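You operate a simulated robot arm through the tools that you are given. There is no shell and no other tool.

You run a simulated two-armed robot. Do the job below in one go: nothing can be reset, and whatever is moved stays where it is left.

TASK
Clamp the carton, pack the two valves and the lot card that match its label, and shut the lid. Set down upright: what you pick out.

Only the result counts: the job must be done as asked and must still hold three seconds after the hand-in. Knocking over, shifting, dropping, spilling or breaking anything else fails it. A push-on lid holds only when it is set on centred and level and pressed home; a screw cap is set on level and turned clockwise until tight.

THE ROBOT
Two 7-joint arms with fingered hands on one trunk that stands fixed in place. Base frame: the origin is at the foot of the trunk, x ahead of it, y to its left, z up; the work surface is at about z = 860. Lengths are in mm, angles in rad, forces in N, time in s.
The left shoulder is at [70, 157, 1389], the right one opposite. With the tool pointing down near the work surface each hand reaches from about 100 to 860 mm from the base axis, measured 20 degrees to its own side. Payload 5 kg a hand.
The tool frame of a hand sits at the grasp point between the pads (the TCP): z along the fingers, y along the line on which they close. The tips reach 31 mm beyond it. The gripper opens to 156 mm; its body begins 88 mm behind the TCP. The gripper is a hand of 4 fingers: y runs from the thumb to the fingers, the wrist lies at [0, 0, -249] in the tool frame.
Orientation is told as [roll, pitch, yaw] about the base's x, y, z axes, in that order, counted from this pose: with the fingers straight down and closing along the base's y, the tool's x points along the base's -x, its y along +y and its z along -z.

THE INTERFACE
- The arms move only by the tool servo_tool. It takes "left_increments", "right_increments" or both (then of equal length, played together; a hand with none holds still); each is a list of rows, each an object (a shift or turn left out is 0) with "xyz": the shift along the tool's x, y, z in mm, a list of three; "turn": the turn, a rotation vector about the tool's x, y, z in rad, a list of three. In form: [{"xyz": [x, y, z], "turn": [ax, ay, az]}, ...]. A call has 1 to 20 rows; each row is the pose to reach, as a shift and turn from the pose commanded when the call began, along the tool's axes at that moment. A row lasts 0.2 s, in which the tool goes at most 50 mm and 0.15 rad; a call with a longer step from one row to the next is refused whole. Where a pose cannot be reached the arm comes as near as it can. A force on the tool above 80 N (or 10 N above the force at the start of the call, whichever is more), or a blocked arm, ends the call early, and 0.2 s more pass. In this call time passes only in rows, and 0.2 s behind the last. The reply holds the time, the measured pose of the TCP, the force on the tool along the base axes, the opening and the grip force, in the units named above and with some noise, with the torque about the TCP (base axes, N m) and any sound that the robot's microphone picked up.
- Cameras (640 x 400 px; columns grow to the right, rows downward): "scene" is now at [109.7, -58.2, 1608.5]; the picture's right is [-0.71, -0.70, -0.00], its down [-0.48, 0.48, -0.74] and it looks along [0.52, -0.52, -0.68] (base axes); focal length 240 px, centre (320, 200). "left" rides on the left gripper at [-72, 2, -111] in its tool frame; the picture's right is [-0.02, -1.00, 0.00], its down [0.84, -0.02, -0.54] and it looks along [0.54, -0.01, 0.84] (tool axes); focal length 234 px, centre (320, 200). "right" rides on the right gripper at [72, 2, -111] in its tool frame; the picture's right is [-0.02, 1.00, 0.00], its down [-0.84, -0.02, -0.54] and it looks along [-0.54, -0.01, 0.84] (tool axes); focal length 234 px, centre (320, 200). There is no depth. A picture from a camera that has moved, and an enlarged one, comes with that camera's place and axes in the base frame and with its lens.
- snapshot(camera): a new picture of that camera. No time passes.
- lift_body(by): slides the trunk up (or, below 0, down) by that many mm; the arms and the scene camera ride with it, the base frame stays. It gives what a move gives, with no picture.
- curl_fingers(finger1, finger2, finger3, thumb_bend, hand): sets how far each is bent, from 0 (flat) to 1 (curled in); at 0.3 the hand is open as for a grip, at 0.7 the pads meet at the TCP. One left out holds its place. A second passes; each finger stops where it meets its share of the squeeze, and holds until it gets a number again. It is the only way to open and close the hand. It gives what a move gives, with no picture; readings hold the bend of each and the force on the fingers (four entries, about 0 where the hand has none), thumb and palm.
- head_to(pan, tilt): turns the head with the scene camera to pan (to the left, within 1.501 rad either way) and tilt (down, from -0.506 to 1.204), counted from straight ahead of the robot. It gives what a move gives.
- close_up(camera, box): a new picture of the part [left, top, right, bottom] of that camera's present view, enlarged. No time passes.
- sign_off(): hands the job in; it is judged then, once.

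Nothing tells you positions but the pictures and the camera data. Unless the task says otherwise, let go and move clear before handing in.

The tools are called after ">>>" by a JSON object that holds its "api" and its "payload". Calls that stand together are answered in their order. servo_tool: Moves the arms, as the interface text tells. Its arguments: {"type":"object","properties":{"left_increments":{"type":"array","items":{"type":"object","properties":{"xyz":{"type":"array","items":{"type":"number"}},"turn":{"type":"array","items":{"type":"number"}}}}},"right_increments":{"type":"array","items":{"type":"object","properties":{"xyz":{"type":"array","items":{"type":"number"}},"turn":{"type":"array","items":{"type":"number"}}}}}},"required":[]} The other tools are called the same way: lift_body (by) moves the trunk up or down; curl_fingers (finger1, finger2, finger3, thumb_bend, hand) moves the fingers one by one; head_to (pan, tilt) turns the head that bears the scene camera; snapshot (camera) takes a picture; close_up (camera, box) takes an enlarged picture of a part of a camera's view; sign_off () hands the job in.

At the start:

```text
time_s: 0.0
left_tool_pos: [451.4, -39.4, 1286.9]
left_tcp_rot: [0.0, 0.001, -0.001]
left_contact_force: [-0.3, -0.1, 0.7]
left_wrist_torque: [0.03, -0.02, 0.01]
left_grip_width: 156.0
left_finger_force: 0.1
left_shape: jaw
left_bend: [0.3, 0.3, 0.3, 0.3]
left_finger forces: [0.0, 0.0, 0.0, 0.0, 0.1, 0.0]
right_tool_pos: [500.4, -545.8, 1385.8]
right_tcp_rot: [0.002, -0.001, 0.001]
right_contact_force: [-0.4, -0.1, 0.3]
right_wrist_torque: [0.02, -0.03, 0.02]
right_grip_width: 155.6
right_finger_force: 0.0
right_shape: jaw
right_bend: [0.3, 0.3, 0.3, 0.3]
right_finger forces: [0.0, 0.0, 0.0, 0.1, 0.0, 0.1]
trunk travel left (down, up): [-775.0, 165.0]
head pan, tilt (commanded): [-0.789, 0.744]
```

scene: 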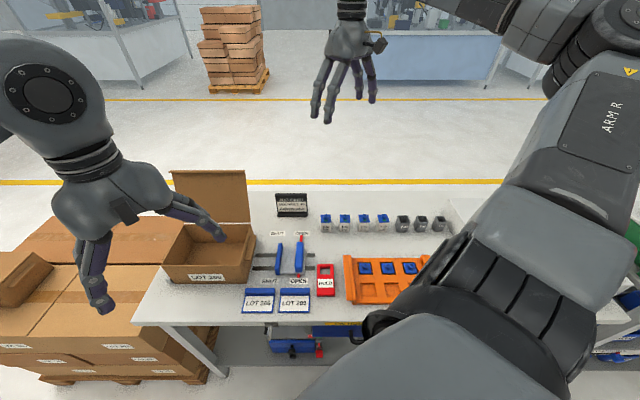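
right: 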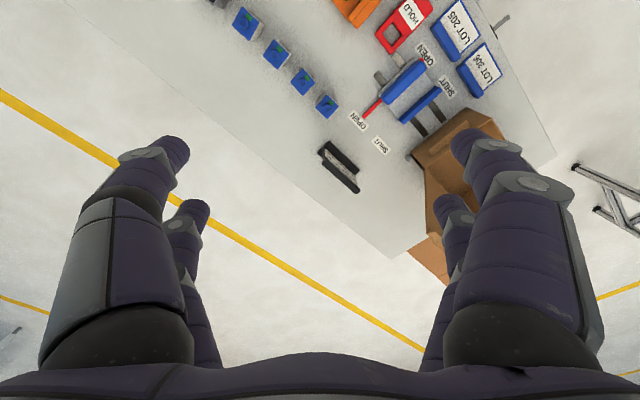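
left: 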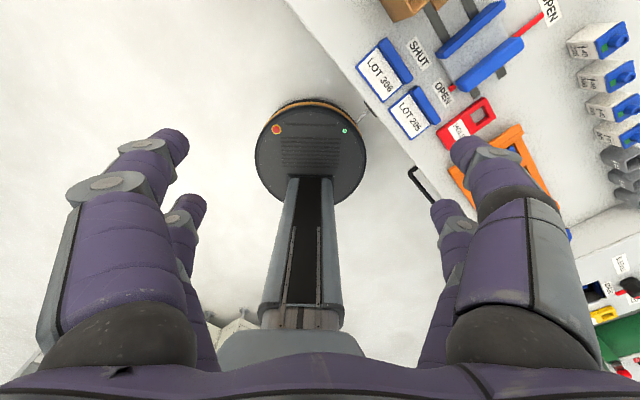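

The bench ahead-right holds an open carton, a clamp with OPEN/SHUT marks, lot cards, valves, a tray and a HOLD tag. I'll zoom in on each area to read labels before moving.

>>> {"api": "close_up", "payload": {"camera": "scene", "box": [150, 160, 310, 320]}}

>>> {"api": "close_up", "payload": {"camera": "scene", "box": [300, 190, 460, 310]}}

>>> {"api": "close_up", "payload": {"camera": "scene", "box": [230, 220, 350, 320]}}

>>> {"api": "close_up", "payload": {"camera": "scene", "box": [260, 180, 330, 225]}}

>>> {"api": "close_up", "payload": {"camera": "left", "box": [340, 0, 640, 200]}}

>>> {"api": "close_up", "payload": {"camera": "right", "box": [220, 0, 540, 200]}}

```text
2.50 times, centred on (230, 240) of scene
camera zoom: at [109.7, -58.2, 1608.5], right [-0.71, -0.7, 0.0], down [-0.48, 0.48, -0.74], along [0.52, -0.52, -0.68], focal length 600 px, centre (545, 100)
```

zoom: 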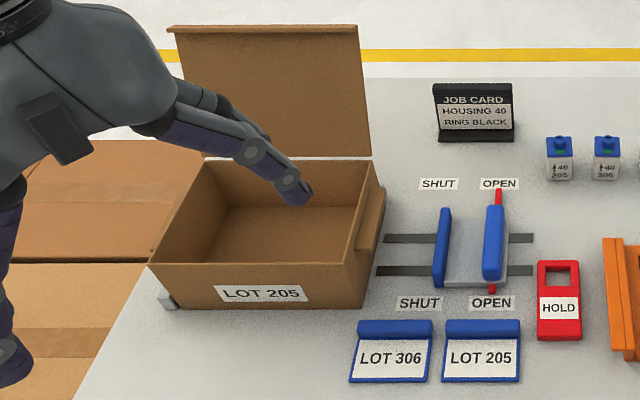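

```text
3.33 times, centred on (380, 250) of scene
camera zoom: at [109.7, -58.2, 1608.5], right [-0.71, -0.7, 0.0], down [-0.48, 0.48, -0.74], along [0.52, -0.52, -0.68], focal length 800 px, centre (120, 33)
```

zoom: 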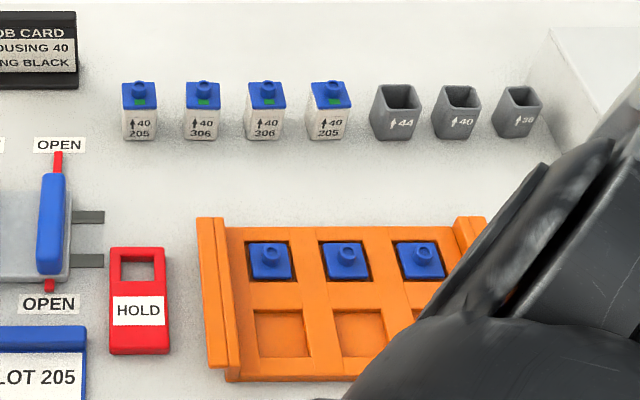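

```text
4.00 times, centred on (290, 270) of scene
camera zoom: at [109.7, -58.2, 1608.5], right [-0.71, -0.7, 0.0], down [-0.48, 0.48, -0.74], along [0.52, -0.52, -0.68], focal length 960 px, centre (440, -80)
```

zoom: 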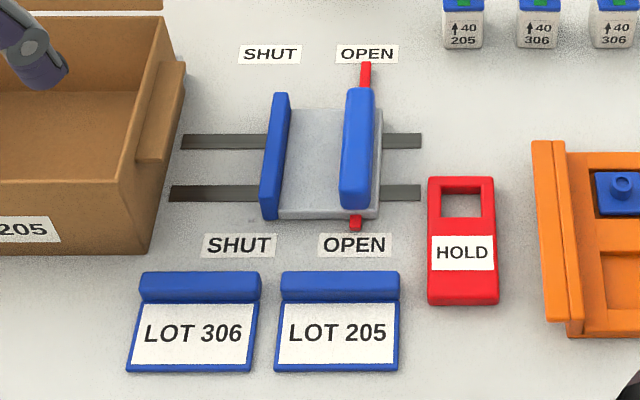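

```text
8.89 times, centred on (295, 202) of scene
camera zoom: at [109.7, -58.2, 1608.5], right [-0.71, -0.7, 0.0], down [-0.48, 0.48, -0.74], along [0.52, -0.52, -0.68], focal length 2134 px, centre (542, 178)
```

zoom: 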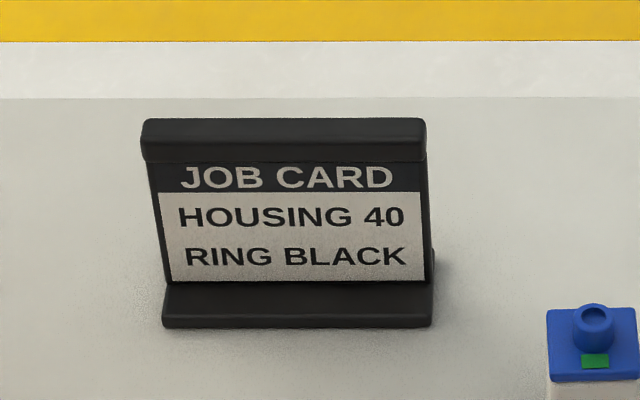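

```text
2.00 times, centred on (490, 100) of left
camera zoom: at [520.9, -37.6, 1397.6], right [0.02, -1.0, 0.0], down [-0.84, -0.02, 0.54], along [-0.54, -0.01, -0.84], focal length 468 px, centre (-20, 400)
```

zoom: 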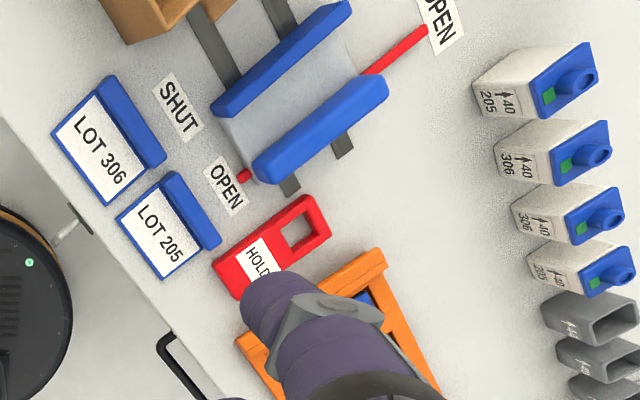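

```text
2.00 times, centred on (380, 100) of right
camera zoom: at [427.7, -544.5, 1496.0], right [0.02, 1.0, 0.0], down [0.84, -0.02, 0.54], along [0.54, -0.01, -0.84], focal length 468 px, centre (200, 400)
```

zoom: 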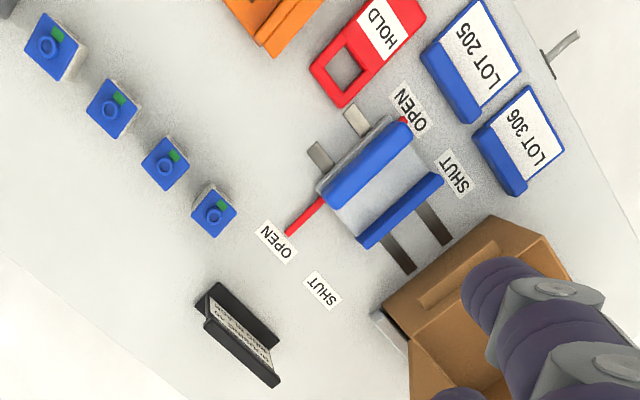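

The carton and lot card read LOT 205, and the valves in the row read 205, 306, 306, 205. I'll look closely at the hands and the row before any motion.

>>> {"api": "close_up", "payload": {"camera": "scene", "box": [290, 0, 420, 130]}}

>>> {"api": "close_up", "payload": {"camera": "scene", "box": [0, 30, 240, 320]}}

>>> {"api": "close_up", "payload": {"camera": "scene", "box": [310, 200, 400, 240]}}

>>> {"api": "close_up", "payload": {"camera": "scene", "box": [390, 200, 460, 250]}}

```text
3.08 times, centred on (355, 65) of scene
camera zoom: at [109.7, -58.2, 1608.5], right [-0.71, -0.7, 0.0], down [-0.48, 0.48, -0.74], along [0.52, -0.52, -0.68], focal length 739 px, centre (212, 615)
```

zoom: 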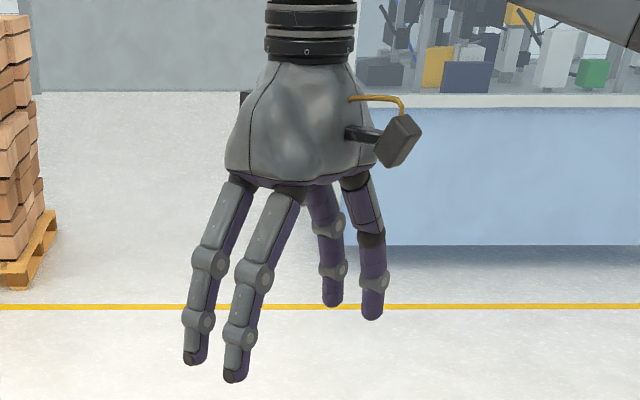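

```text
1.38 times, centred on (120, 175) of scene
camera zoom: at [109.7, -58.2, 1608.5], right [-0.71, -0.7, 0.0], down [-0.48, 0.48, -0.74], along [0.52, -0.52, -0.68], focal length 331 px, centre (596, 234)
```

zoom: 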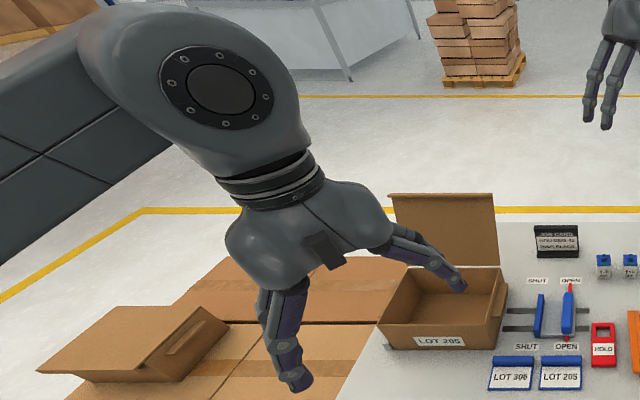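

```text
7.11 times, centred on (355, 220) of scene
camera zoom: at [109.7, -58.2, 1608.5], right [-0.71, -0.7, 0.0], down [-0.48, 0.48, -0.74], along [0.52, -0.52, -0.68], focal length 1707 px, centre (71, 58)
```

zoom: 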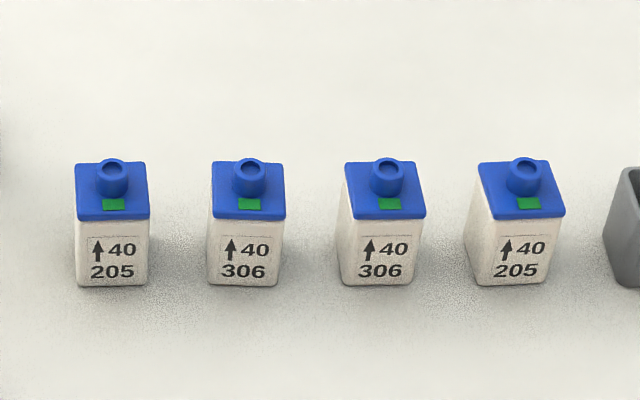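

```text
8.00 times, centred on (425, 225) of scene
camera zoom: at [109.7, -58.2, 1608.5], right [-0.71, -0.7, 0.0], down [-0.48, 0.48, -0.74], along [0.52, -0.52, -0.68], focal length 1921 px, centre (-520, 0)
```

zoom: 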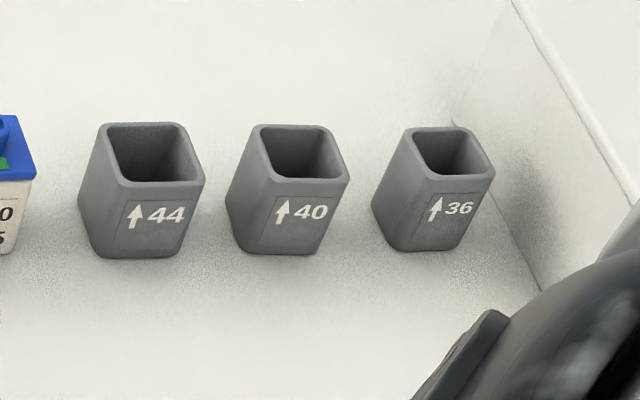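

The hands are two-by-two fingered; I take the valves as 40 mm boxes about 62 mm tall, at roughly (546,-531) and (385,-691). I'll test which finger number is which in free air, and move the head to see the carton better.

>>> {"api": "curl_fingers", "payload": {"hand": "right", "finger1": 0.55}}

>>> {"api": "snapshot", "payload": {"camera": "right"}}

>>> {"api": "curl_fingers", "payload": {"hand": "right", "finger2": 0.55}}

>>> {"api": "snapshot", "payload": {"camera": "right"}}

>>> {"api": "head_to", "payload": {"pan": -0.35, "tilt": 0.85}}

>>> {"api": "snapshot", "payload": {"camera": "scene"}}

```text
time_s: 1.0
left_tool_pos: [450.8, -38.3, 1287.2]
left_tcp_rot: [-0.002, -0.001, -0.001]
left_contact_force: [0.6, 0.4, 0.5]
left_wrist_torque: [0.03, 0.02, -0.05]
left_grip_width: 156.0
left_finger_force: 0.1
left_shape: jaw
left_bend: [0.3, 0.3, 0.3, 0.3]
left_finger forces: [0.0, 0.0, 0.1, 0.0, 0.0, 0.0]
right_tool_pos: [500.9, -545.2, 1385.1]
right_tcp_rot: [0.001, 0.0, -0.001]
right_contact_force: [0.2, 0.6, -0.5]
right_wrist_torque: [-0.01, -0.01, -0.01]
right_grip_width: 111.3
right_finger_force: 0.1
right_shape: fingers
right_bend: [0.55, 0.3, 0.3, 0.3]
right_finger forces: [0.0, 0.0, 0.0, 0.0, 0.0, 0.0]
trunk travel left (down, up): [-775.0, 165.0]
head pan, tilt (commanded): [-0.789, 0.744]
```

```text
taken
camera right: at [427.7, -544.4, 1496.0], right [0.02, 1.0, 0.0], down [0.84, -0.02, 0.54], along [0.54, -0.01, -0.84], focal length 234 px, centre (320, 200)
```

right: 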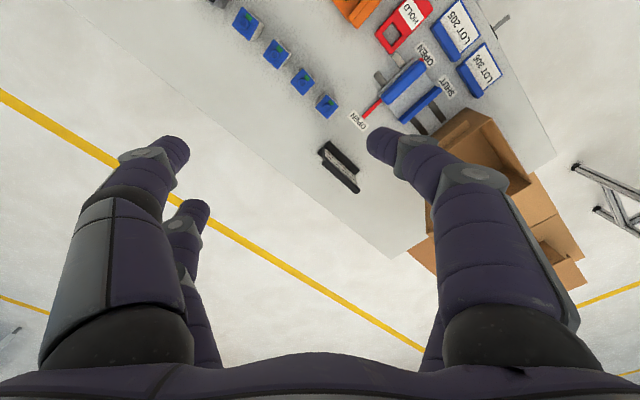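

```text
time_s: 2.0
left_tool_pos: [450.7, -38.8, 1286.6]
left_tcp_rot: [-0.001, 0.001, 0.0]
left_contact_force: [0.3, -0.2, 0.2]
left_wrist_torque: [-0.01, -0.02, 0.02]
left_grip_width: 155.8
left_finger_force: 0.1
left_shape: jaw
left_bend: [0.3, 0.3, 0.3, 0.3]
left_finger forces: [0.1, 0.0, 0.1, 0.1, 0.0, 0.0]
right_tool_pos: [500.1, -545.2, 1387.4]
right_tcp_rot: [-0.001, 0.0, 0.0]
right_contact_force: [-0.9, 0.0, -0.4]
right_wrist_torque: [0.01, 0.02, 0.01]
right_grip_width: 111.3
right_finger_force: 0.1
right_shape: fingers
right_bend: [0.55, 0.55, 0.3, 0.3]
right_finger forces: [0.1, 0.1, 0.0, 0.0, 0.0, 0.0]
trunk travel left (down, up): [-775.0, 165.0]
head pan, tilt (commanded): [-0.789, 0.744]
```

```text
taken
camera right: at [427.7, -544.4, 1496.0], right [0.02, 1.0, 0.0], down [0.84, -0.02, 0.54], along [0.54, -0.01, -0.84], focal length 234 px, centre (320, 200)
```

right: 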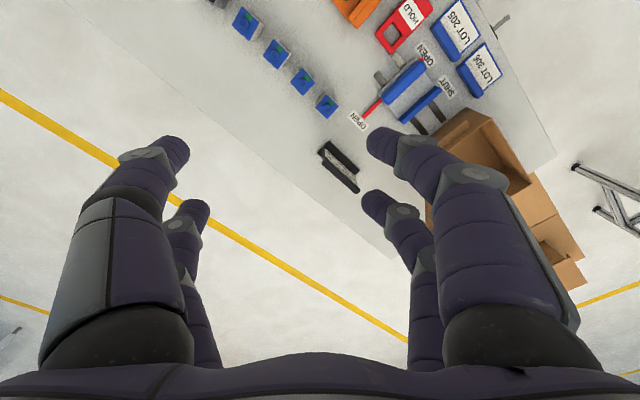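

```text
time_s: 2.9
left_tool_pos: [450.9, -39.3, 1287.5]
left_tcp_rot: [0.0, 0.0, -0.002]
left_contact_force: [-0.4, -0.6, 0.3]
left_wrist_torque: [0.01, 0.01, 0.02]
left_grip_width: 155.9
left_finger_force: 0.0
left_shape: jaw
left_bend: [0.3, 0.3, 0.3, 0.3]
left_finger forces: [0.1, 0.1, 0.1, 0.0, 0.0, 0.0]
right_tool_pos: [500.9, -544.9, 1385.9]
right_tcp_rot: [0.0, 0.001, -0.001]
right_contact_force: [1.2, 0.3, 0.1]
right_wrist_torque: [0.02, 0.0, 0.02]
right_grip_width: 111.3
right_finger_force: 0.0
right_shape: fingers
right_bend: [0.55, 0.55, 0.3, 0.3]
right_finger forces: [0.0, 0.0, 0.0, 0.0, 0.0, 0.0]
trunk travel left (down, up): [-775.0, 165.0]
head pan, tilt (commanded): [-0.351, 0.85]
```

```text
taken
camera scene: at [124.5, -26.0, 1599.8], right [-0.34, -0.94, 0.0], down [-0.71, 0.26, -0.66], along [0.62, -0.23, -0.75], focal length 240 px, centre (320, 200)
```

scene: 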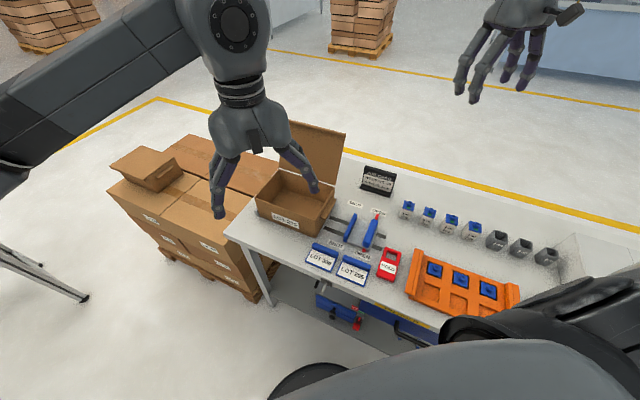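

Finger1 and finger2 are the +y pair on the hand, and finger3 and the thumb oppose them. The left arm hides the carton, so I'll move it off to the left and look again.

>>> {"api": "servo_tool", "payload": {"left_increments": [{"xyz": [0, 45, -10]}, {"xyz": [20, 90, -20]}, {"xyz": [40, 135, -20]}, {"xyz": [60, 180, -20]}, {"xyz": [80, 225, -20]}, {"xyz": [100, 270, -20]}]}}

>>> {"api": "snapshot", "payload": {"camera": "scene"}}

>>> {"api": "close_up", "payload": {"camera": "scene", "box": [230, 110, 390, 260]}}

>>> {"api": "close_up", "payload": {"camera": "scene", "box": [300, 180, 420, 290]}}

>>> {"api": "close_up", "payload": {"camera": "scene", "box": [380, 230, 540, 340]}}

```text
refused: row 2 steps farther than a row can; nothing moved
```

```text
taken
camera scene: at [124.5, -26.0, 1599.8], right [-0.34, -0.94, 0.0], down [-0.71, 0.26, -0.66], along [0.62, -0.23, -0.75], focal length 240 px, centre (320, 200)
```

scene: 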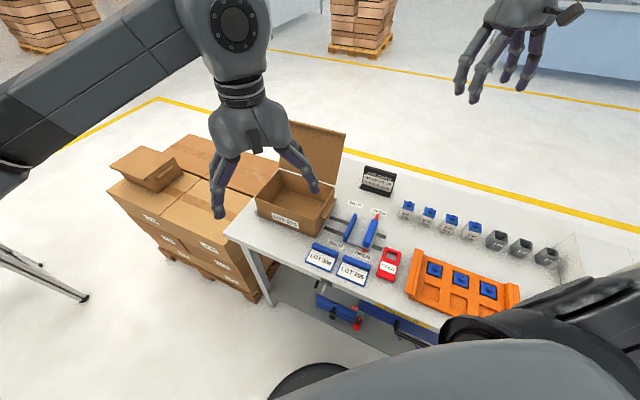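

```text
2.67 times, centred on (310, 185) of scene
camera zoom: at [124.5, -26.0, 1599.8], right [-0.34, -0.94, 0.0], down [-0.71, 0.26, -0.66], along [0.62, -0.23, -0.75], focal length 640 px, centre (347, 240)
```

zoom: 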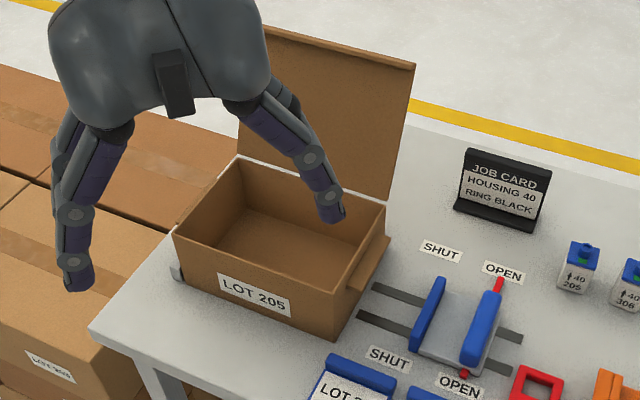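

```text
3.64 times, centred on (360, 235) of scene
camera zoom: at [124.5, -26.0, 1599.8], right [-0.34, -0.94, 0.0], down [-0.71, 0.26, -0.66], along [0.62, -0.23, -0.75], focal length 873 px, centre (174, 73)
```

zoom: 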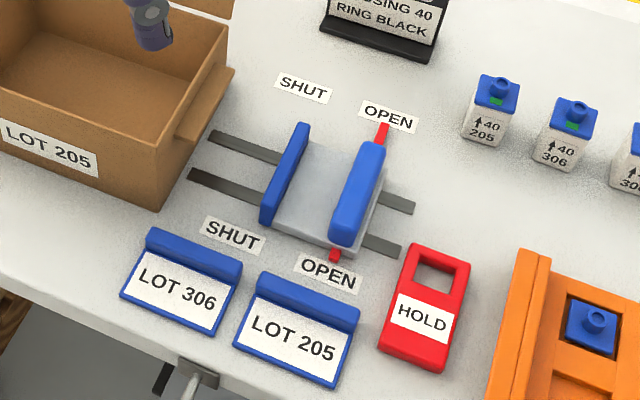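

```text
3.64 times, centred on (460, 285) of scene
camera zoom: at [124.5, -26.0, 1599.8], right [-0.34, -0.94, 0.0], down [-0.71, 0.26, -0.66], along [0.62, -0.23, -0.75], focal length 873 px, centre (-189, -109)
```

zoom: 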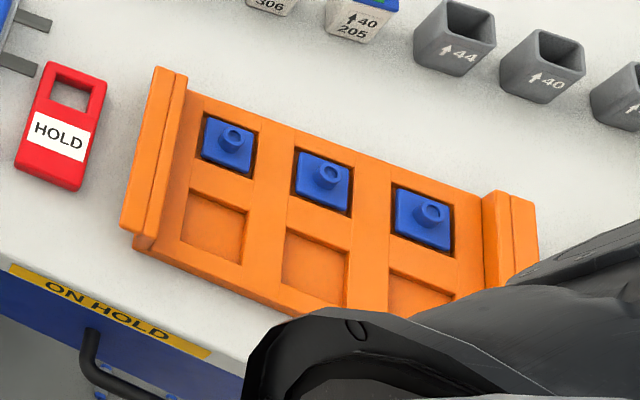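

A row step was too long, so I'm repeating the left-arm retreat with shorter steps.

>>> {"api": "servo_tool", "payload": {"left_increments": [{"xyz": [15, 40, -5]}, {"xyz": [30, 80, -10]}, {"xyz": [45, 120, -15]}, {"xyz": [60, 160, -20]}, {"xyz": [75, 200, -25]}, {"xyz": [90, 240, -30]}, {"xyz": [105, 280, -35]}]}}

>>> {"api": "snapshot", "payload": {"camera": "scene"}}

>>> {"api": "close_up", "payload": {"camera": "scene", "box": [230, 110, 390, 260]}}

```text
time_s: 4.5
left_tool_pos: [341.4, 244.5, 1322.2]
left_tcp_rot: [-0.001, -0.001, -0.003]
left_contact_force: [0.3, 0.4, 0.4]
left_wrist_torque: [-0.04, -0.03, 0.02]
left_grip_width: 155.9
left_finger_force: 0.0
left_shape: jaw
left_bend: [0.3, 0.3, 0.3, 0.3]
left_finger forces: [0.0, 0.0, 0.0, 0.0, 0.0, 0.1]
right_tool_pos: [496.8, -544.0, 1387.2]
right_tcp_rot: [-0.003, -0.002, -0.001]
right_contact_force: [-1.3, 0.4, -0.1]
right_wrist_torque: [-0.01, -0.04, -0.03]
right_grip_width: 111.3
right_finger_force: 0.1
right_shape: fingers
right_bend: [0.55, 0.55, 0.3, 0.3]
right_finger forces: [0.1, 0.0, 0.0, 0.1, 0.2, 0.0]
trunk travel left (down, up): [-775.0, 165.0]
head pan, tilt (commanded): [-0.351, 0.85]
```

```text
taken
camera scene: at [121.5, -23.3, 1600.1], right [-0.34, -0.94, 0.0], down [-0.7, 0.26, -0.66], along [0.62, -0.23, -0.75], focal length 240 px, centre (320, 200)
```

scene: 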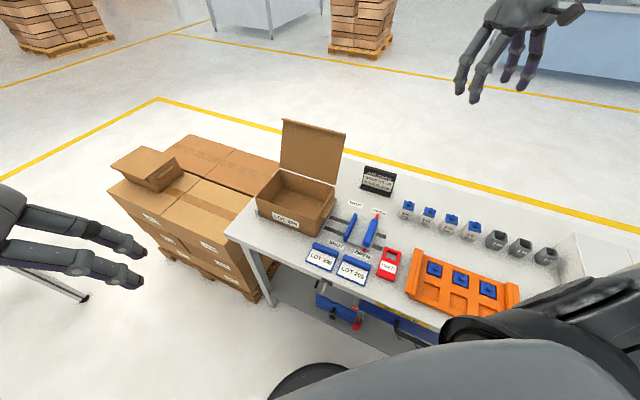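

```text
2.67 times, centred on (310, 185) of scene
camera zoom: at [121.5, -23.3, 1600.1], right [-0.34, -0.94, 0.0], down [-0.7, 0.26, -0.66], along [0.62, -0.23, -0.75], focal length 640 px, centre (347, 240)
```

zoom: 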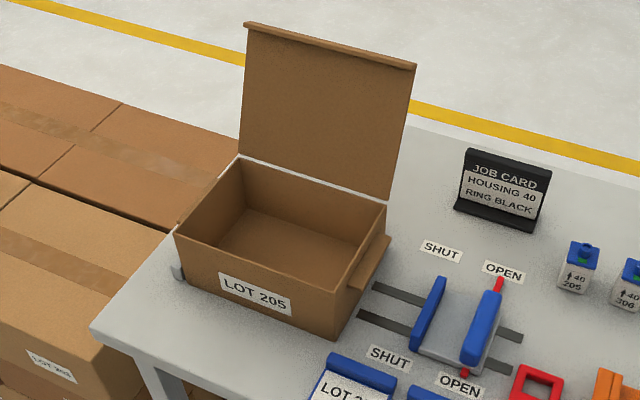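

The carton is about 250 × 165 × 100 mm, centred near (716,-148), with its lid standing open at the back. The clamp bar is near (495,-347) and must slide about 95 mm toward the carton. I'll bring the right hand above the clamp, turned to the bench's 45°.

>>> {"api": "curl_fingers", "payload": {"hand": "right", "finger1": 0.55, "finger2": 0.55, "finger3": 0.55, "thumb_bend": 0.55}}

>>> {"api": "servo_tool", "payload": {"right_increments": [{"xyz": [5.6, 19.4, 29.6], "turn": [0, 0, -0.098]}, {"xyz": [11.2, 38.8, 59.2], "turn": [0, 0, -0.196]}, {"xyz": [16.9, 58.1, 88.9], "turn": [0, 0, -0.294]}, {"xyz": [22.5, 77.5, 118.5], "turn": [0, 0, -0.393]}, {"xyz": [28.1, 96.9, 148.1], "turn": [0, 0, -0.491]}, {"xyz": [33.8, 116.2, 177.8], "turn": [0, 0, -0.589]}, {"xyz": [39.4, 135.6, 207.4], "turn": [0, 0, -0.687]}, {"xyz": [45, 155, 237], "turn": [0, 0, -0.785]}]}}

>>> {"api": "snapshot", "payload": {"camera": "right"}}

>>> {"api": "snapshot", "payload": {"camera": "scene"}}

```text
time_s: 5.5
left_tool_pos: [343.5, 241.4, 1320.3]
left_tcp_rot: [-0.001, -0.001, -0.002]
left_contact_force: [0.7, -0.1, 0.1]
left_wrist_torque: [0.02, 0.02, -0.03]
left_grip_width: 155.9
left_finger_force: 0.1
left_shape: jaw
left_bend: [0.3, 0.3, 0.3, 0.3]
left_finger forces: [0.0, 0.0, 0.0, 0.0, 0.1, 0.0]
right_tool_pos: [501.6, -545.2, 1386.0]
right_tcp_rot: [-0.001, 0.0, 0.001]
right_contact_force: [-0.5, -0.1, 0.2]
right_wrist_torque: [0.02, 0.02, 0.02]
right_grip_width: 61.8
right_finger_force: 0.1
right_shape: fingers
right_bend: [0.55, 0.55, 0.55, 0.55]
right_finger forces: [0.0, 0.0, 0.0, 0.0, 0.0, 0.0]
trunk travel left (down, up): [-775.0, 165.0]
head pan, tilt (commanded): [-0.351, 0.85]
```

```text
time_s: 7.3
left_tool_pos: [344.8, 241.7, 1321.5]
left_tcp_rot: [0.001, -0.002, -0.001]
left_contact_force: [-1.0, 0.1, 0.3]
left_wrist_torque: [-0.02, 0.04, 0.01]
left_grip_width: 155.8
left_finger_force: 0.1
left_shape: jaw
left_bend: [0.3, 0.3, 0.3, 0.3]
left_finger forces: [0.1, 0.0, 0.0, 0.1, 0.1, 0.1]
right_tool_pos: [456.2, -391.7, 1148.0]
right_tcp_rot: [0.002, -0.001, 0.787]
right_contact_force: [0.1, 0.4, 0.4]
right_wrist_torque: [-0.01, 0.0, -0.04]
right_grip_width: 61.5
right_finger_force: 0.1
right_shape: fingers
right_bend: [0.55, 0.55, 0.55, 0.55]
right_finger forces: [0.0, 0.0, 0.1, 0.0, 0.1, 0.0]
trunk travel left (down, up): [-775.0, 165.0]
head pan, tilt (commanded): [-0.351, 0.85]
```

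```text
taken
camera right: at [403.3, -442.7, 1257.6], right [-0.69, 0.72, 0.0], down [0.61, 0.58, 0.54], along [0.39, 0.38, -0.84], focal length 234 px, centre (320, 200)
```

right: 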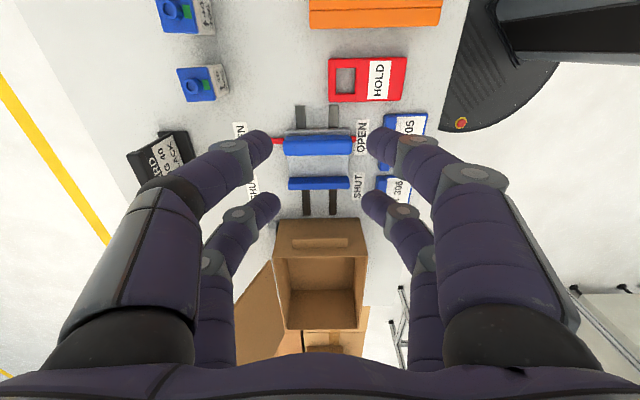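

```text
taken
camera scene: at [125.0, -25.9, 1599.8], right [-0.34, -0.94, 0.0], down [-0.71, 0.26, -0.66], along [0.62, -0.23, -0.75], focal length 240 px, centre (320, 200)
```

scene: 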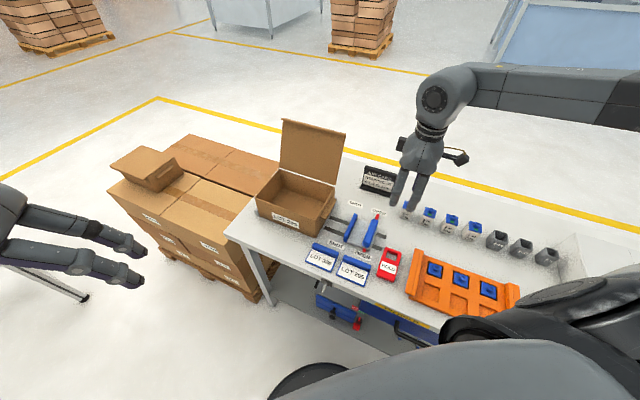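

I can see the clamp from both cameras now. I'll enlarge both views to fix the bar's height and position.

>>> {"api": "close_up", "payload": {"camera": "scene", "box": [320, 190, 410, 270]}}

>>> {"api": "close_up", "payload": {"camera": "right", "box": [230, 90, 410, 260]}}

```text
5.00 times, centred on (365, 230) of scene
camera zoom: at [125.0, -25.9, 1599.8], right [-0.34, -0.94, 0.0], down [-0.71, 0.26, -0.66], along [0.62, -0.23, -0.75], focal length 1200 px, centre (95, 50)
```

zoom: 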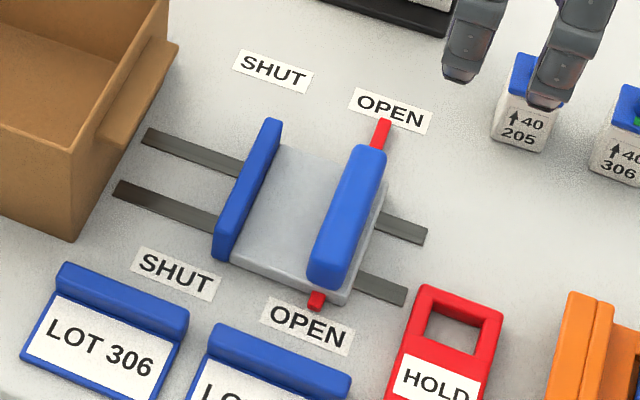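

```text
2.35 times, centred on (320, 175) of right
camera zoom: at [403.3, -442.7, 1257.6], right [-0.69, 0.72, 0.0], down [0.61, 0.58, 0.54], along [0.39, 0.38, -0.84], focal length 551 px, centre (320, 259)
```

zoom: 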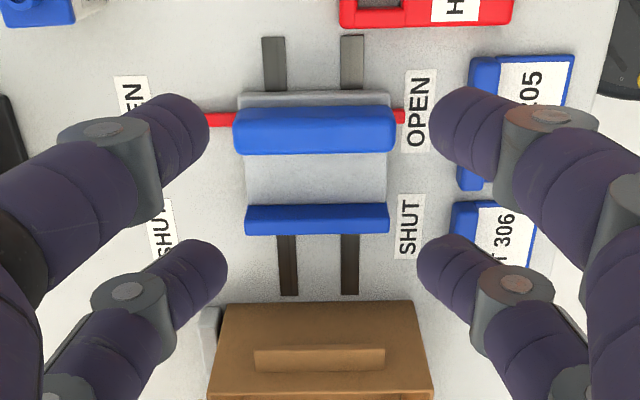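

The bar is about 19 mm thick and 108 mm long, its top near z 905, and the HOLD block sits close on its right. I'll turn the hand to pinch the bar across its thickness, which keeps the fingers clear of HOLD, and lower partway.

>>> {"api": "servo_tool", "payload": {"right_increments": [{"xyz": [-5.3, -0.3, 10], "turn": [0, 0, 0.143]}, {"xyz": [-10.5, -0.5, 22], "turn": [0, 0, 0.286]}, {"xyz": [-15.8, -0.8, 34], "turn": [0, 0, 0.429]}, {"xyz": [-21.1, -1.1, 46], "turn": [0, 0, 0.572]}, {"xyz": [-26.4, -1.3, 58], "turn": [0, 0, 0.715]}, {"xyz": [-31.6, -1.6, 70], "turn": [0, 0, 0.858]}, {"xyz": [-36.9, -1.8, 82], "turn": [0, 0, 1.001]}, {"xyz": [-42.2, -2.1, 95], "turn": [0, 0, 1.144]}, {"xyz": [-47.5, -2.4, 108], "turn": [0, 0, 1.287]}, {"xyz": [-52.7, -2.6, 122], "turn": [0, 0, 1.43]}, {"xyz": [-58, -2.9, 138], "turn": [0, 0, 1.572]}]}}

>>> {"api": "snapshot", "payload": {"camera": "right"}}

>>> {"api": "snapshot", "payload": {"camera": "scene"}}

>>> {"api": "close_up", "payload": {"camera": "scene", "box": [300, 150, 420, 270]}}

```text
time_s: 9.7
left_tool_pos: [345.5, 243.0, 1320.4]
left_tcp_rot: [-0.001, 0.001, 0.001]
left_contact_force: [-0.7, 0.2, -0.2]
left_wrist_torque: [-0.03, -0.01, 0.0]
left_grip_width: 155.9
left_finger_force: 0.1
left_shape: jaw
left_bend: [0.3, 0.3, 0.3, 0.3]
left_finger forces: [0.0, 0.0, 0.0, 0.0, 0.0, 0.0]
right_tool_pos: [499.0, -350.3, 1009.4]
right_tcp_rot: [0.0, 0.001, -0.789]
right_contact_force: [-0.3, -0.1, 0.5]
right_wrist_torque: [-0.01, 0.0, -0.01]
right_grip_width: 61.4
right_finger_force: 0.0
right_shape: fingers
right_bend: [0.55, 0.55, 0.55, 0.55]
right_finger forces: [0.0, 0.0, 0.0, 0.1, 0.0, 0.0]
trunk travel left (down, up): [-775.0, 165.0]
head pan, tilt (commanded): [-0.351, 0.85]
```

```text
taken
camera right: at [448.9, -298.8, 1120.2], right [0.73, 0.69, 0.0], down [0.58, -0.61, 0.54], along [0.37, -0.4, -0.84], focal length 234 px, centre (320, 200)
```

right: 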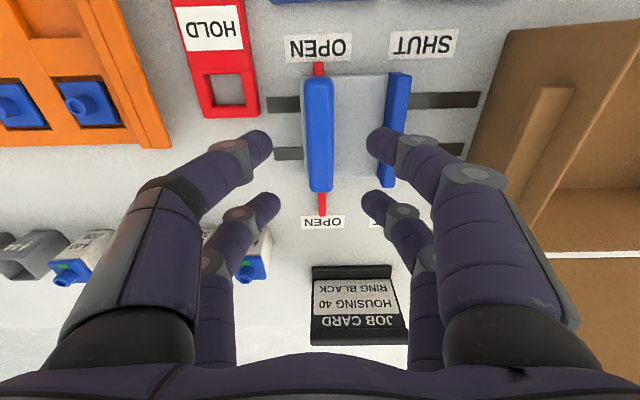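

```text
taken
camera scene: at [125.7, -24.9, 1599.7], right [-0.34, -0.94, 0.0], down [-0.71, 0.26, -0.66], along [0.62, -0.23, -0.75], focal length 240 px, centre (320, 200)
```

scene: 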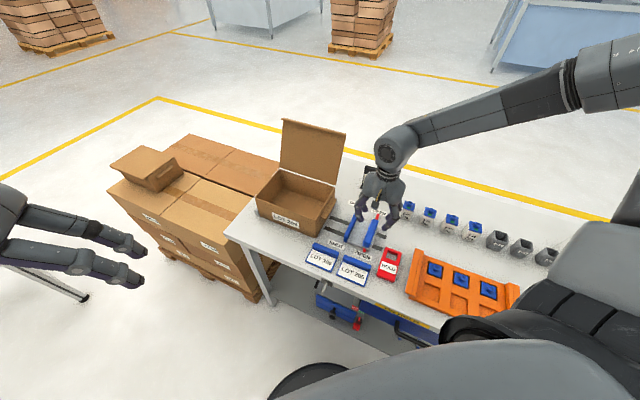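

```text
3.33 times, centred on (360, 210) of scene
camera zoom: at [125.7, -24.9, 1599.7], right [-0.34, -0.94, 0.0], down [-0.71, 0.26, -0.66], along [0.62, -0.23, -0.75], focal length 800 px, centre (187, 167)
```

zoom: 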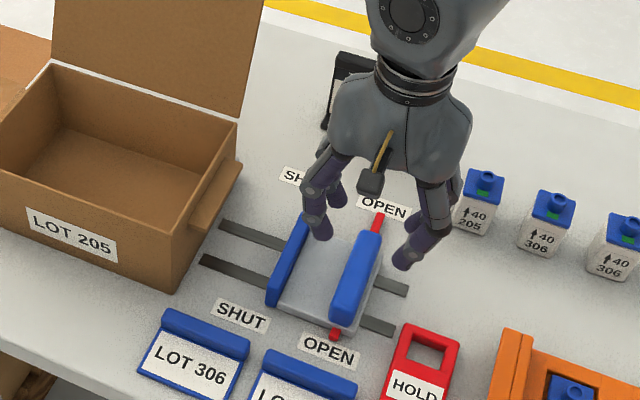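

The bar is centred between the finger pairs and HOLD clears them by about 10 mm. I'll narrow the fingers slightly and lower most of the way, then check.

>>> {"api": "curl_fingers", "payload": {"hand": "right", "finger1": 0.59, "finger2": 0.59, "finger3": 0.59, "thumb_bend": 0.59}}

>>> {"api": "servo_tool", "payload": {"right_increments": [{"xyz": [0, -1, 15]}, {"xyz": [0, -1, 30]}, {"xyz": [0, -1, 45]}, {"xyz": [0, -1, 60]}, {"xyz": [0, -1, 72]}]}}

>>> {"api": "snapshot", "payload": {"camera": "right"}}

>>> {"api": "close_up", "payload": {"camera": "scene", "box": [310, 170, 410, 270]}}

```text
time_s: 10.7
left_tool_pos: [345.3, 241.1, 1322.0]
left_tcp_rot: [0.001, 0.0, 0.0]
left_contact_force: [0.6, -0.1, 0.0]
left_wrist_torque: [-0.01, 0.02, -0.01]
left_grip_width: 156.0
left_finger_force: 0.1
left_shape: jaw
left_bend: [0.3, 0.3, 0.3, 0.3]
left_finger forces: [0.1, 0.1, 0.0, 0.1, 0.0, 0.0]
right_tool_pos: [496.9, -350.3, 1009.6]
right_tcp_rot: [-0.001, -0.001, -0.787]
right_contact_force: [-0.1, -0.3, 0.3]
right_wrist_torque: [0.0, -0.02, -0.02]
right_grip_width: 46.0
right_finger_force: 0.1
right_shape: fingers
right_bend: [0.59, 0.59, 0.59, 0.59]
right_finger forces: [0.1, 0.0, 0.0, 0.1, 0.0, 0.0]
trunk travel left (down, up): [-775.0, 165.0]
head pan, tilt (commanded): [-0.351, 0.85]
```

```text
time_s: 11.9
left_tool_pos: [344.2, 240.0, 1321.4]
left_tcp_rot: [0.0, 0.0, -0.002]
left_contact_force: [1.0, -0.1, -0.2]
left_wrist_torque: [0.01, 0.05, -0.01]
left_grip_width: 156.0
left_finger_force: 0.0
left_shape: jaw
left_bend: [0.3, 0.3, 0.3, 0.3]
left_finger forces: [0.1, 0.0, 0.0, 0.0, 0.1, 0.0]
right_tool_pos: [497.6, -353.9, 937.1]
right_tcp_rot: [0.0, -0.001, -0.787]
right_contact_force: [0.0, 0.1, 0.1]
right_wrist_torque: [0.02, -0.03, 0.01]
right_grip_width: 45.8
right_finger_force: 0.0
right_shape: fingers
right_bend: [0.59, 0.59, 0.59, 0.59]
right_finger forces: [0.0, 0.0, 0.0, 0.0, 0.0, 0.0]
trunk travel left (down, up): [-775.0, 165.0]
head pan, tilt (commanded): [-0.351, 0.85]
```

```text
taken
camera right: at [447.7, -301.1, 1047.2], right [0.72, 0.69, 0.0], down [0.58, -0.61, 0.54], along [0.37, -0.39, -0.84], focal length 234 px, centre (320, 200)
```

right: 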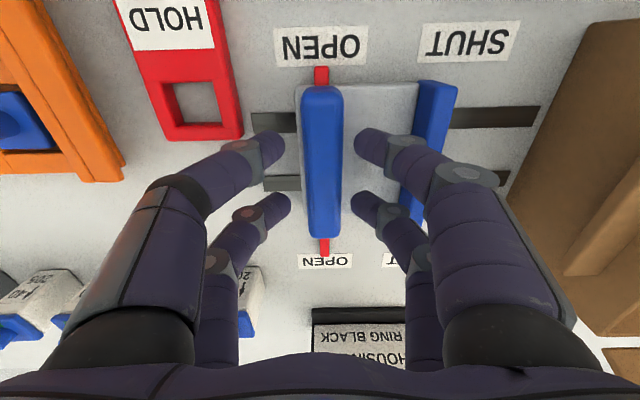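

```text
4.00 times, centred on (360, 220) of scene
camera zoom: at [125.1, -25.6, 1599.8], right [-0.34, -0.94, 0.0], down [-0.71, 0.26, -0.66], along [0.62, -0.23, -0.75], focal length 960 px, centre (160, 120)
```

zoom: 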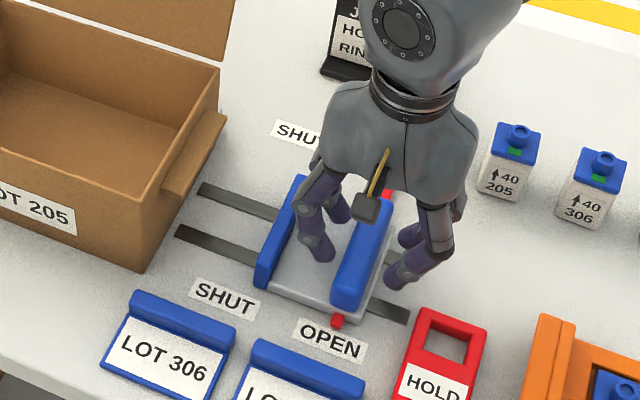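

Fingers straddle the bar evenly. I'll lower 20 mm more and close on it.

>>> {"api": "servo_tool", "payload": {"right_increments": [{"xyz": [0, 0, 7]}, {"xyz": [0, 0, 14]}, {"xyz": [0, 0, 21]}]}}

>>> {"api": "curl_fingers", "payload": {"hand": "right", "finger1": 0.68, "finger2": 0.68, "finger3": 0.68, "thumb_bend": 0.68}}

>>> {"api": "snapshot", "payload": {"camera": "right"}}

```text
time_s: 12.7
left_tool_pos: [344.6, 241.0, 1321.1]
left_tcp_rot: [0.0, -0.001, 0.0]
left_contact_force: [-0.1, 0.6, -0.2]
left_wrist_torque: [-0.02, -0.03, 0.01]
left_grip_width: 155.8
left_finger_force: 0.1
left_shape: jaw
left_bend: [0.3, 0.3, 0.3, 0.3]
left_finger forces: [0.0, 0.0, 0.0, 0.0, 0.0, 0.0]
right_tool_pos: [497.4, -354.2, 917.1]
right_tcp_rot: [0.0, 0.0, -0.785]
right_contact_force: [-0.1, 0.3, 0.4]
right_wrist_torque: [0.02, 0.0, 0.0]
right_grip_width: 45.9
right_finger_force: 0.0
right_shape: fingers
right_bend: [0.59, 0.59, 0.59, 0.59]
right_finger forces: [0.0, 0.1, 0.1, 0.0, 0.0, 0.0]
trunk travel left (down, up): [-775.0, 165.0]
head pan, tilt (commanded): [-0.351, 0.85]
```

```text
time_s: 13.7
left_tool_pos: [344.8, 241.6, 1322.3]
left_tcp_rot: [0.001, 0.0, 0.001]
left_contact_force: [0.5, 0.2, 0.2]
left_wrist_torque: [0.0, 0.02, -0.05]
left_grip_width: 156.0
left_finger_force: 0.1
left_shape: jaw
left_bend: [0.3, 0.3, 0.3, 0.3]
left_finger forces: [0.0, 0.1, 0.1, 0.1, 0.0, 0.0]
right_tool_pos: [498.0, -353.0, 916.9]
right_tcp_rot: [-0.001, -0.001, -0.785]
right_contact_force: [1.8, 2.1, -3.9]
right_wrist_torque: [0.05, -0.06, 0.02]
right_grip_width: 26.2
right_finger_force: 7.6
right_shape: fingers
right_bend: [0.63, 0.63, 0.65, 0.66]
right_finger forces: [4.8, 4.8, 2.6, 0.0, 3.8, 0.1]
trunk travel left (down, up): [-775.0, 165.0]
head pan, tilt (commanded): [-0.351, 0.85]
```

```text
taken
camera right: at [447.7, -300.9, 1027.2], right [0.72, 0.69, 0.0], down [0.58, -0.61, 0.54], along [0.38, -0.39, -0.84], focal length 234 px, centre (320, 200)
```

right: 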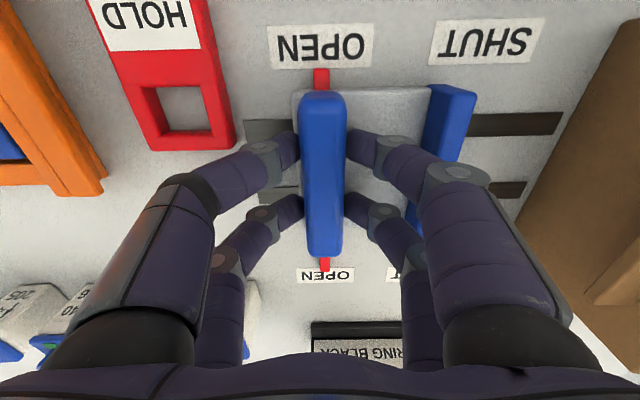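

All four fingers hold the bar (grip width about 26 mm). I'll slide it toward the carton along the rails.

>>> {"api": "servo_tool", "payload": {"right_increments": [{"xyz": [0, 10, 0]}, {"xyz": [0, 20, 0]}, {"xyz": [0, 30, 0]}, {"xyz": [0, 40, 0]}, {"xyz": [0, 50, 0]}, {"xyz": [0, 60, 0]}, {"xyz": [0, 70, 0]}, {"xyz": [0, 78, 0]}]}}

>>> {"api": "snapshot", "payload": {"camera": "right"}}

>>> {"api": "close_up", "payload": {"camera": "scene", "box": [290, 150, 410, 270]}}

```text
time_s: 15.5
left_tool_pos: [345.3, 241.5, 1322.0]
left_tcp_rot: [0.002, 0.002, 0.0]
left_contact_force: [-0.3, -0.5, 0.1]
left_wrist_torque: [-0.04, 0.02, 0.0]
left_grip_width: 155.9
left_finger_force: 0.1
left_shape: jaw
left_bend: [0.3, 0.3, 0.3, 0.3]
left_finger forces: [0.0, 0.0, 0.1, 0.0, 0.1, 0.1]
right_tool_pos: [554.4, -296.5, 918.0]
right_tcp_rot: [0.002, 0.002, -0.786]
right_contact_force: [2.7, 0.1, -6.6]
right_wrist_torque: [-0.02, -0.05, 0.04]
right_grip_width: 26.4
right_finger_force: 8.3
right_shape: fingers
right_bend: [0.63, 0.63, 0.65, 0.66]
right_finger forces: [4.6, 4.6, 2.8, 0.0, 4.1, 0.1]
trunk travel left (down, up): [-775.0, 165.0]
head pan, tilt (commanded): [-0.351, 0.85]
```

```text
taken
camera right: at [503.7, -244.6, 1027.8], right [0.72, 0.69, 0.0], down [0.58, -0.61, 0.54], along [0.38, -0.39, -0.84], focal length 234 px, centre (320, 200)
```

right: 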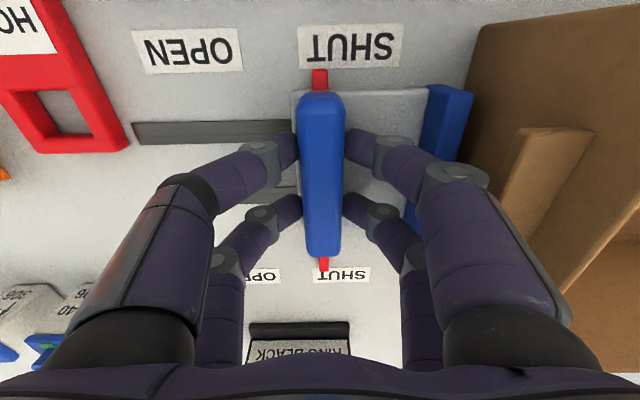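

```text
3.33 times, centred on (350, 210) of scene
camera zoom: at [126.5, -25.8, 1599.6], right [-0.34, -0.94, 0.0], down [-0.71, 0.26, -0.66], along [0.62, -0.23, -0.75], focal length 800 px, centre (220, 167)
```

zoom: 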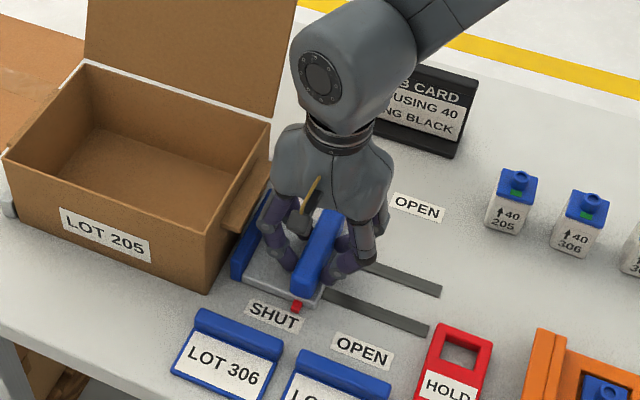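

The pointer is nearly at SHUT with little resistance. Before the last few millimetres I'll check the clearance between my knuckles and the ledge on the carton's side.

>>> {"api": "close_up", "payload": {"camera": "right", "box": [400, 40, 640, 280]}}

>>> {"api": "close_up", "payload": {"camera": "scene", "box": [310, 185, 360, 245]}}

```text
1.67 times, centred on (520, 160) of right
camera zoom: at [503.7, -244.6, 1027.8], right [0.72, 0.69, 0.0], down [0.58, -0.61, 0.54], along [0.38, -0.39, -0.84], focal length 390 px, centre (-13, 267)
```

zoom: 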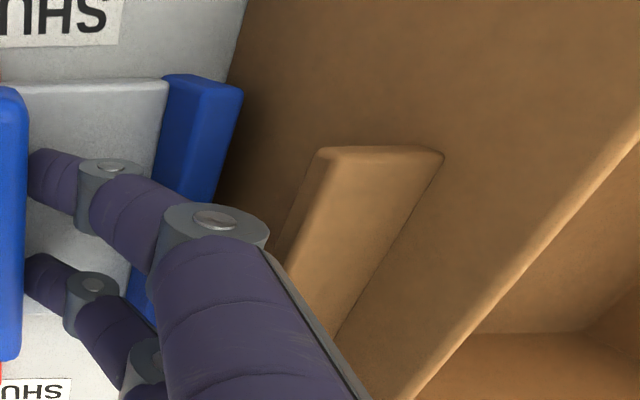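

```text
6.67 times, centred on (335, 215) of scene
camera zoom: at [126.5, -25.8, 1599.6], right [-0.34, -0.94, 0.0], down [-0.71, 0.26, -0.66], along [0.62, -0.23, -0.75], focal length 1601 px, centre (220, 100)
```

zoom: 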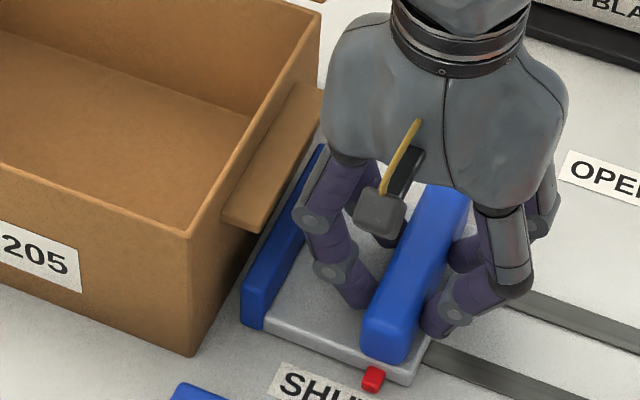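

The knuckles would come within a few millimetres of the ledge if I keep this grip, so I'll let go, back off behind the bar, and push it the last ~17 mm with closed fingers.

>>> {"api": "curl_fingers", "payload": {"hand": "right", "finger1": 0.58, "finger2": 0.58, "finger3": 0.58, "thumb_bend": 0.58}}

>>> {"api": "servo_tool", "payload": {"right_increments": [{"xyz": [0, 0, -20]}, {"xyz": [0, 0, -40]}, {"xyz": [0, 0, -60]}, {"xyz": [0, -25, -65]}, {"xyz": [0, -50, -65]}]}}

>>> {"api": "curl_fingers", "payload": {"hand": "right", "finger1": 0.69, "finger2": 0.69, "finger3": 0.69, "thumb_bend": 0.69}}

>>> {"api": "snapshot", "payload": {"camera": "right"}}

>>> {"api": "close_up", "payload": {"camera": "scene", "box": [300, 160, 400, 260]}}

```text
time_s: 16.5
left_tool_pos: [345.3, 242.6, 1321.3]
left_tcp_rot: [0.001, 0.0, 0.0]
left_contact_force: [-0.4, -0.2, -1.1]
left_wrist_torque: [0.03, 0.01, 0.0]
left_grip_width: 155.9
left_finger_force: 0.1
left_shape: jaw
left_bend: [0.3, 0.3, 0.3, 0.3]
left_finger forces: [0.1, 0.0, 0.0, 0.1, 0.0, 0.0]
right_tool_pos: [554.6, -296.1, 919.0]
right_tcp_rot: [0.0, 0.002, -0.783]
right_contact_force: [5.0, 4.9, 4.1]
right_wrist_torque: [0.22, -0.19, -0.03]
right_grip_width: 59.2
right_finger_force: 3.5
right_shape: fingers
right_bend: [0.54, 0.54, 0.57, 0.57]
right_finger forces: [3.7, 3.6, 0.1, 0.0, 0.0, 0.1]
trunk travel left (down, up): [-775.0, 165.0]
head pan, tilt (commanded): [-0.351, 0.85]
```

```text
time_s: 17.7
left_tool_pos: [342.9, 240.9, 1322.5]
left_tcp_rot: [0.0, -0.002, 0.0]
left_contact_force: [-0.5, -0.5, 0.3]
left_wrist_torque: [-0.01, -0.03, 0.02]
left_grip_width: 156.1
left_finger_force: 0.1
left_shape: jaw
left_bend: [0.3, 0.3, 0.3, 0.3]
left_finger forces: [0.1, 0.0, 0.1, 0.0, 0.0, 0.0]
right_tool_pos: [516.5, -332.6, 983.3]
right_tcp_rot: [0.002, 0.0, -0.787]
right_contact_force: [-0.2, 0.3, -0.1]
right_wrist_torque: [0.0, -0.05, -0.03]
right_grip_width: 53.2
right_finger_force: 0.1
right_shape: fingers
right_bend: [0.57, 0.57, 0.57, 0.57]
right_finger forces: [0.1, 0.0, 0.0, 0.0, 0.0, 0.0]
trunk travel left (down, up): [-775.0, 165.0]
head pan, tilt (commanded): [-0.351, 0.85]
```

```text
time_s: 18.7
left_tool_pos: [344.3, 240.9, 1321.7]
left_tcp_rot: [0.0, 0.0, 0.002]
left_contact_force: [-0.1, 0.6, -0.1]
left_wrist_torque: [-0.01, 0.04, -0.01]
left_grip_width: 155.9
left_finger_force: 0.0
left_shape: jaw
left_bend: [0.3, 0.3, 0.3, 0.3]
left_finger forces: [0.0, 0.1, 0.0, 0.0, 0.0, 0.0]
right_tool_pos: [517.3, -330.9, 983.2]
right_tcp_rot: [0.001, 0.0, -0.786]
right_contact_force: [-0.2, -0.1, 0.3]
right_wrist_torque: [0.02, 0.03, -0.02]
right_grip_width: 8.3
right_finger_force: 0.1
right_shape: fingers
right_bend: [0.69, 0.69, 0.69, 0.69]
right_finger forces: [0.0, 0.1, 0.1, 0.1, 0.0, 0.0]
trunk travel left (down, up): [-775.0, 165.0]
head pan, tilt (commanded): [-0.351, 0.85]
```

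```text
taken
camera right: at [467.0, -279.9, 1093.0], right [0.72, 0.69, 0.0], down [0.58, -0.61, 0.54], along [0.38, -0.39, -0.84], focal length 234 px, centre (320, 200)
```

right: 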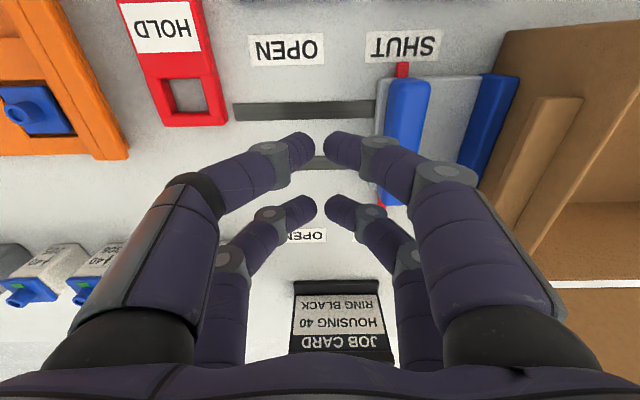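

```text
4.00 times, centred on (350, 210) of scene
camera zoom: at [124.5, -25.4, 1599.8], right [-0.34, -0.94, 0.0], down [-0.71, 0.26, -0.66], along [0.62, -0.23, -0.75], focal length 960 px, centre (200, 160)
```

zoom: 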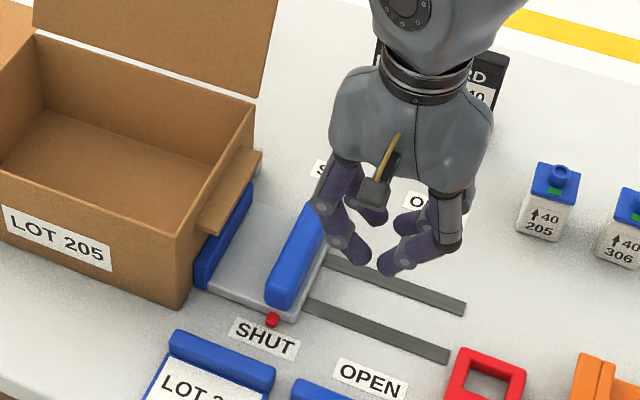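

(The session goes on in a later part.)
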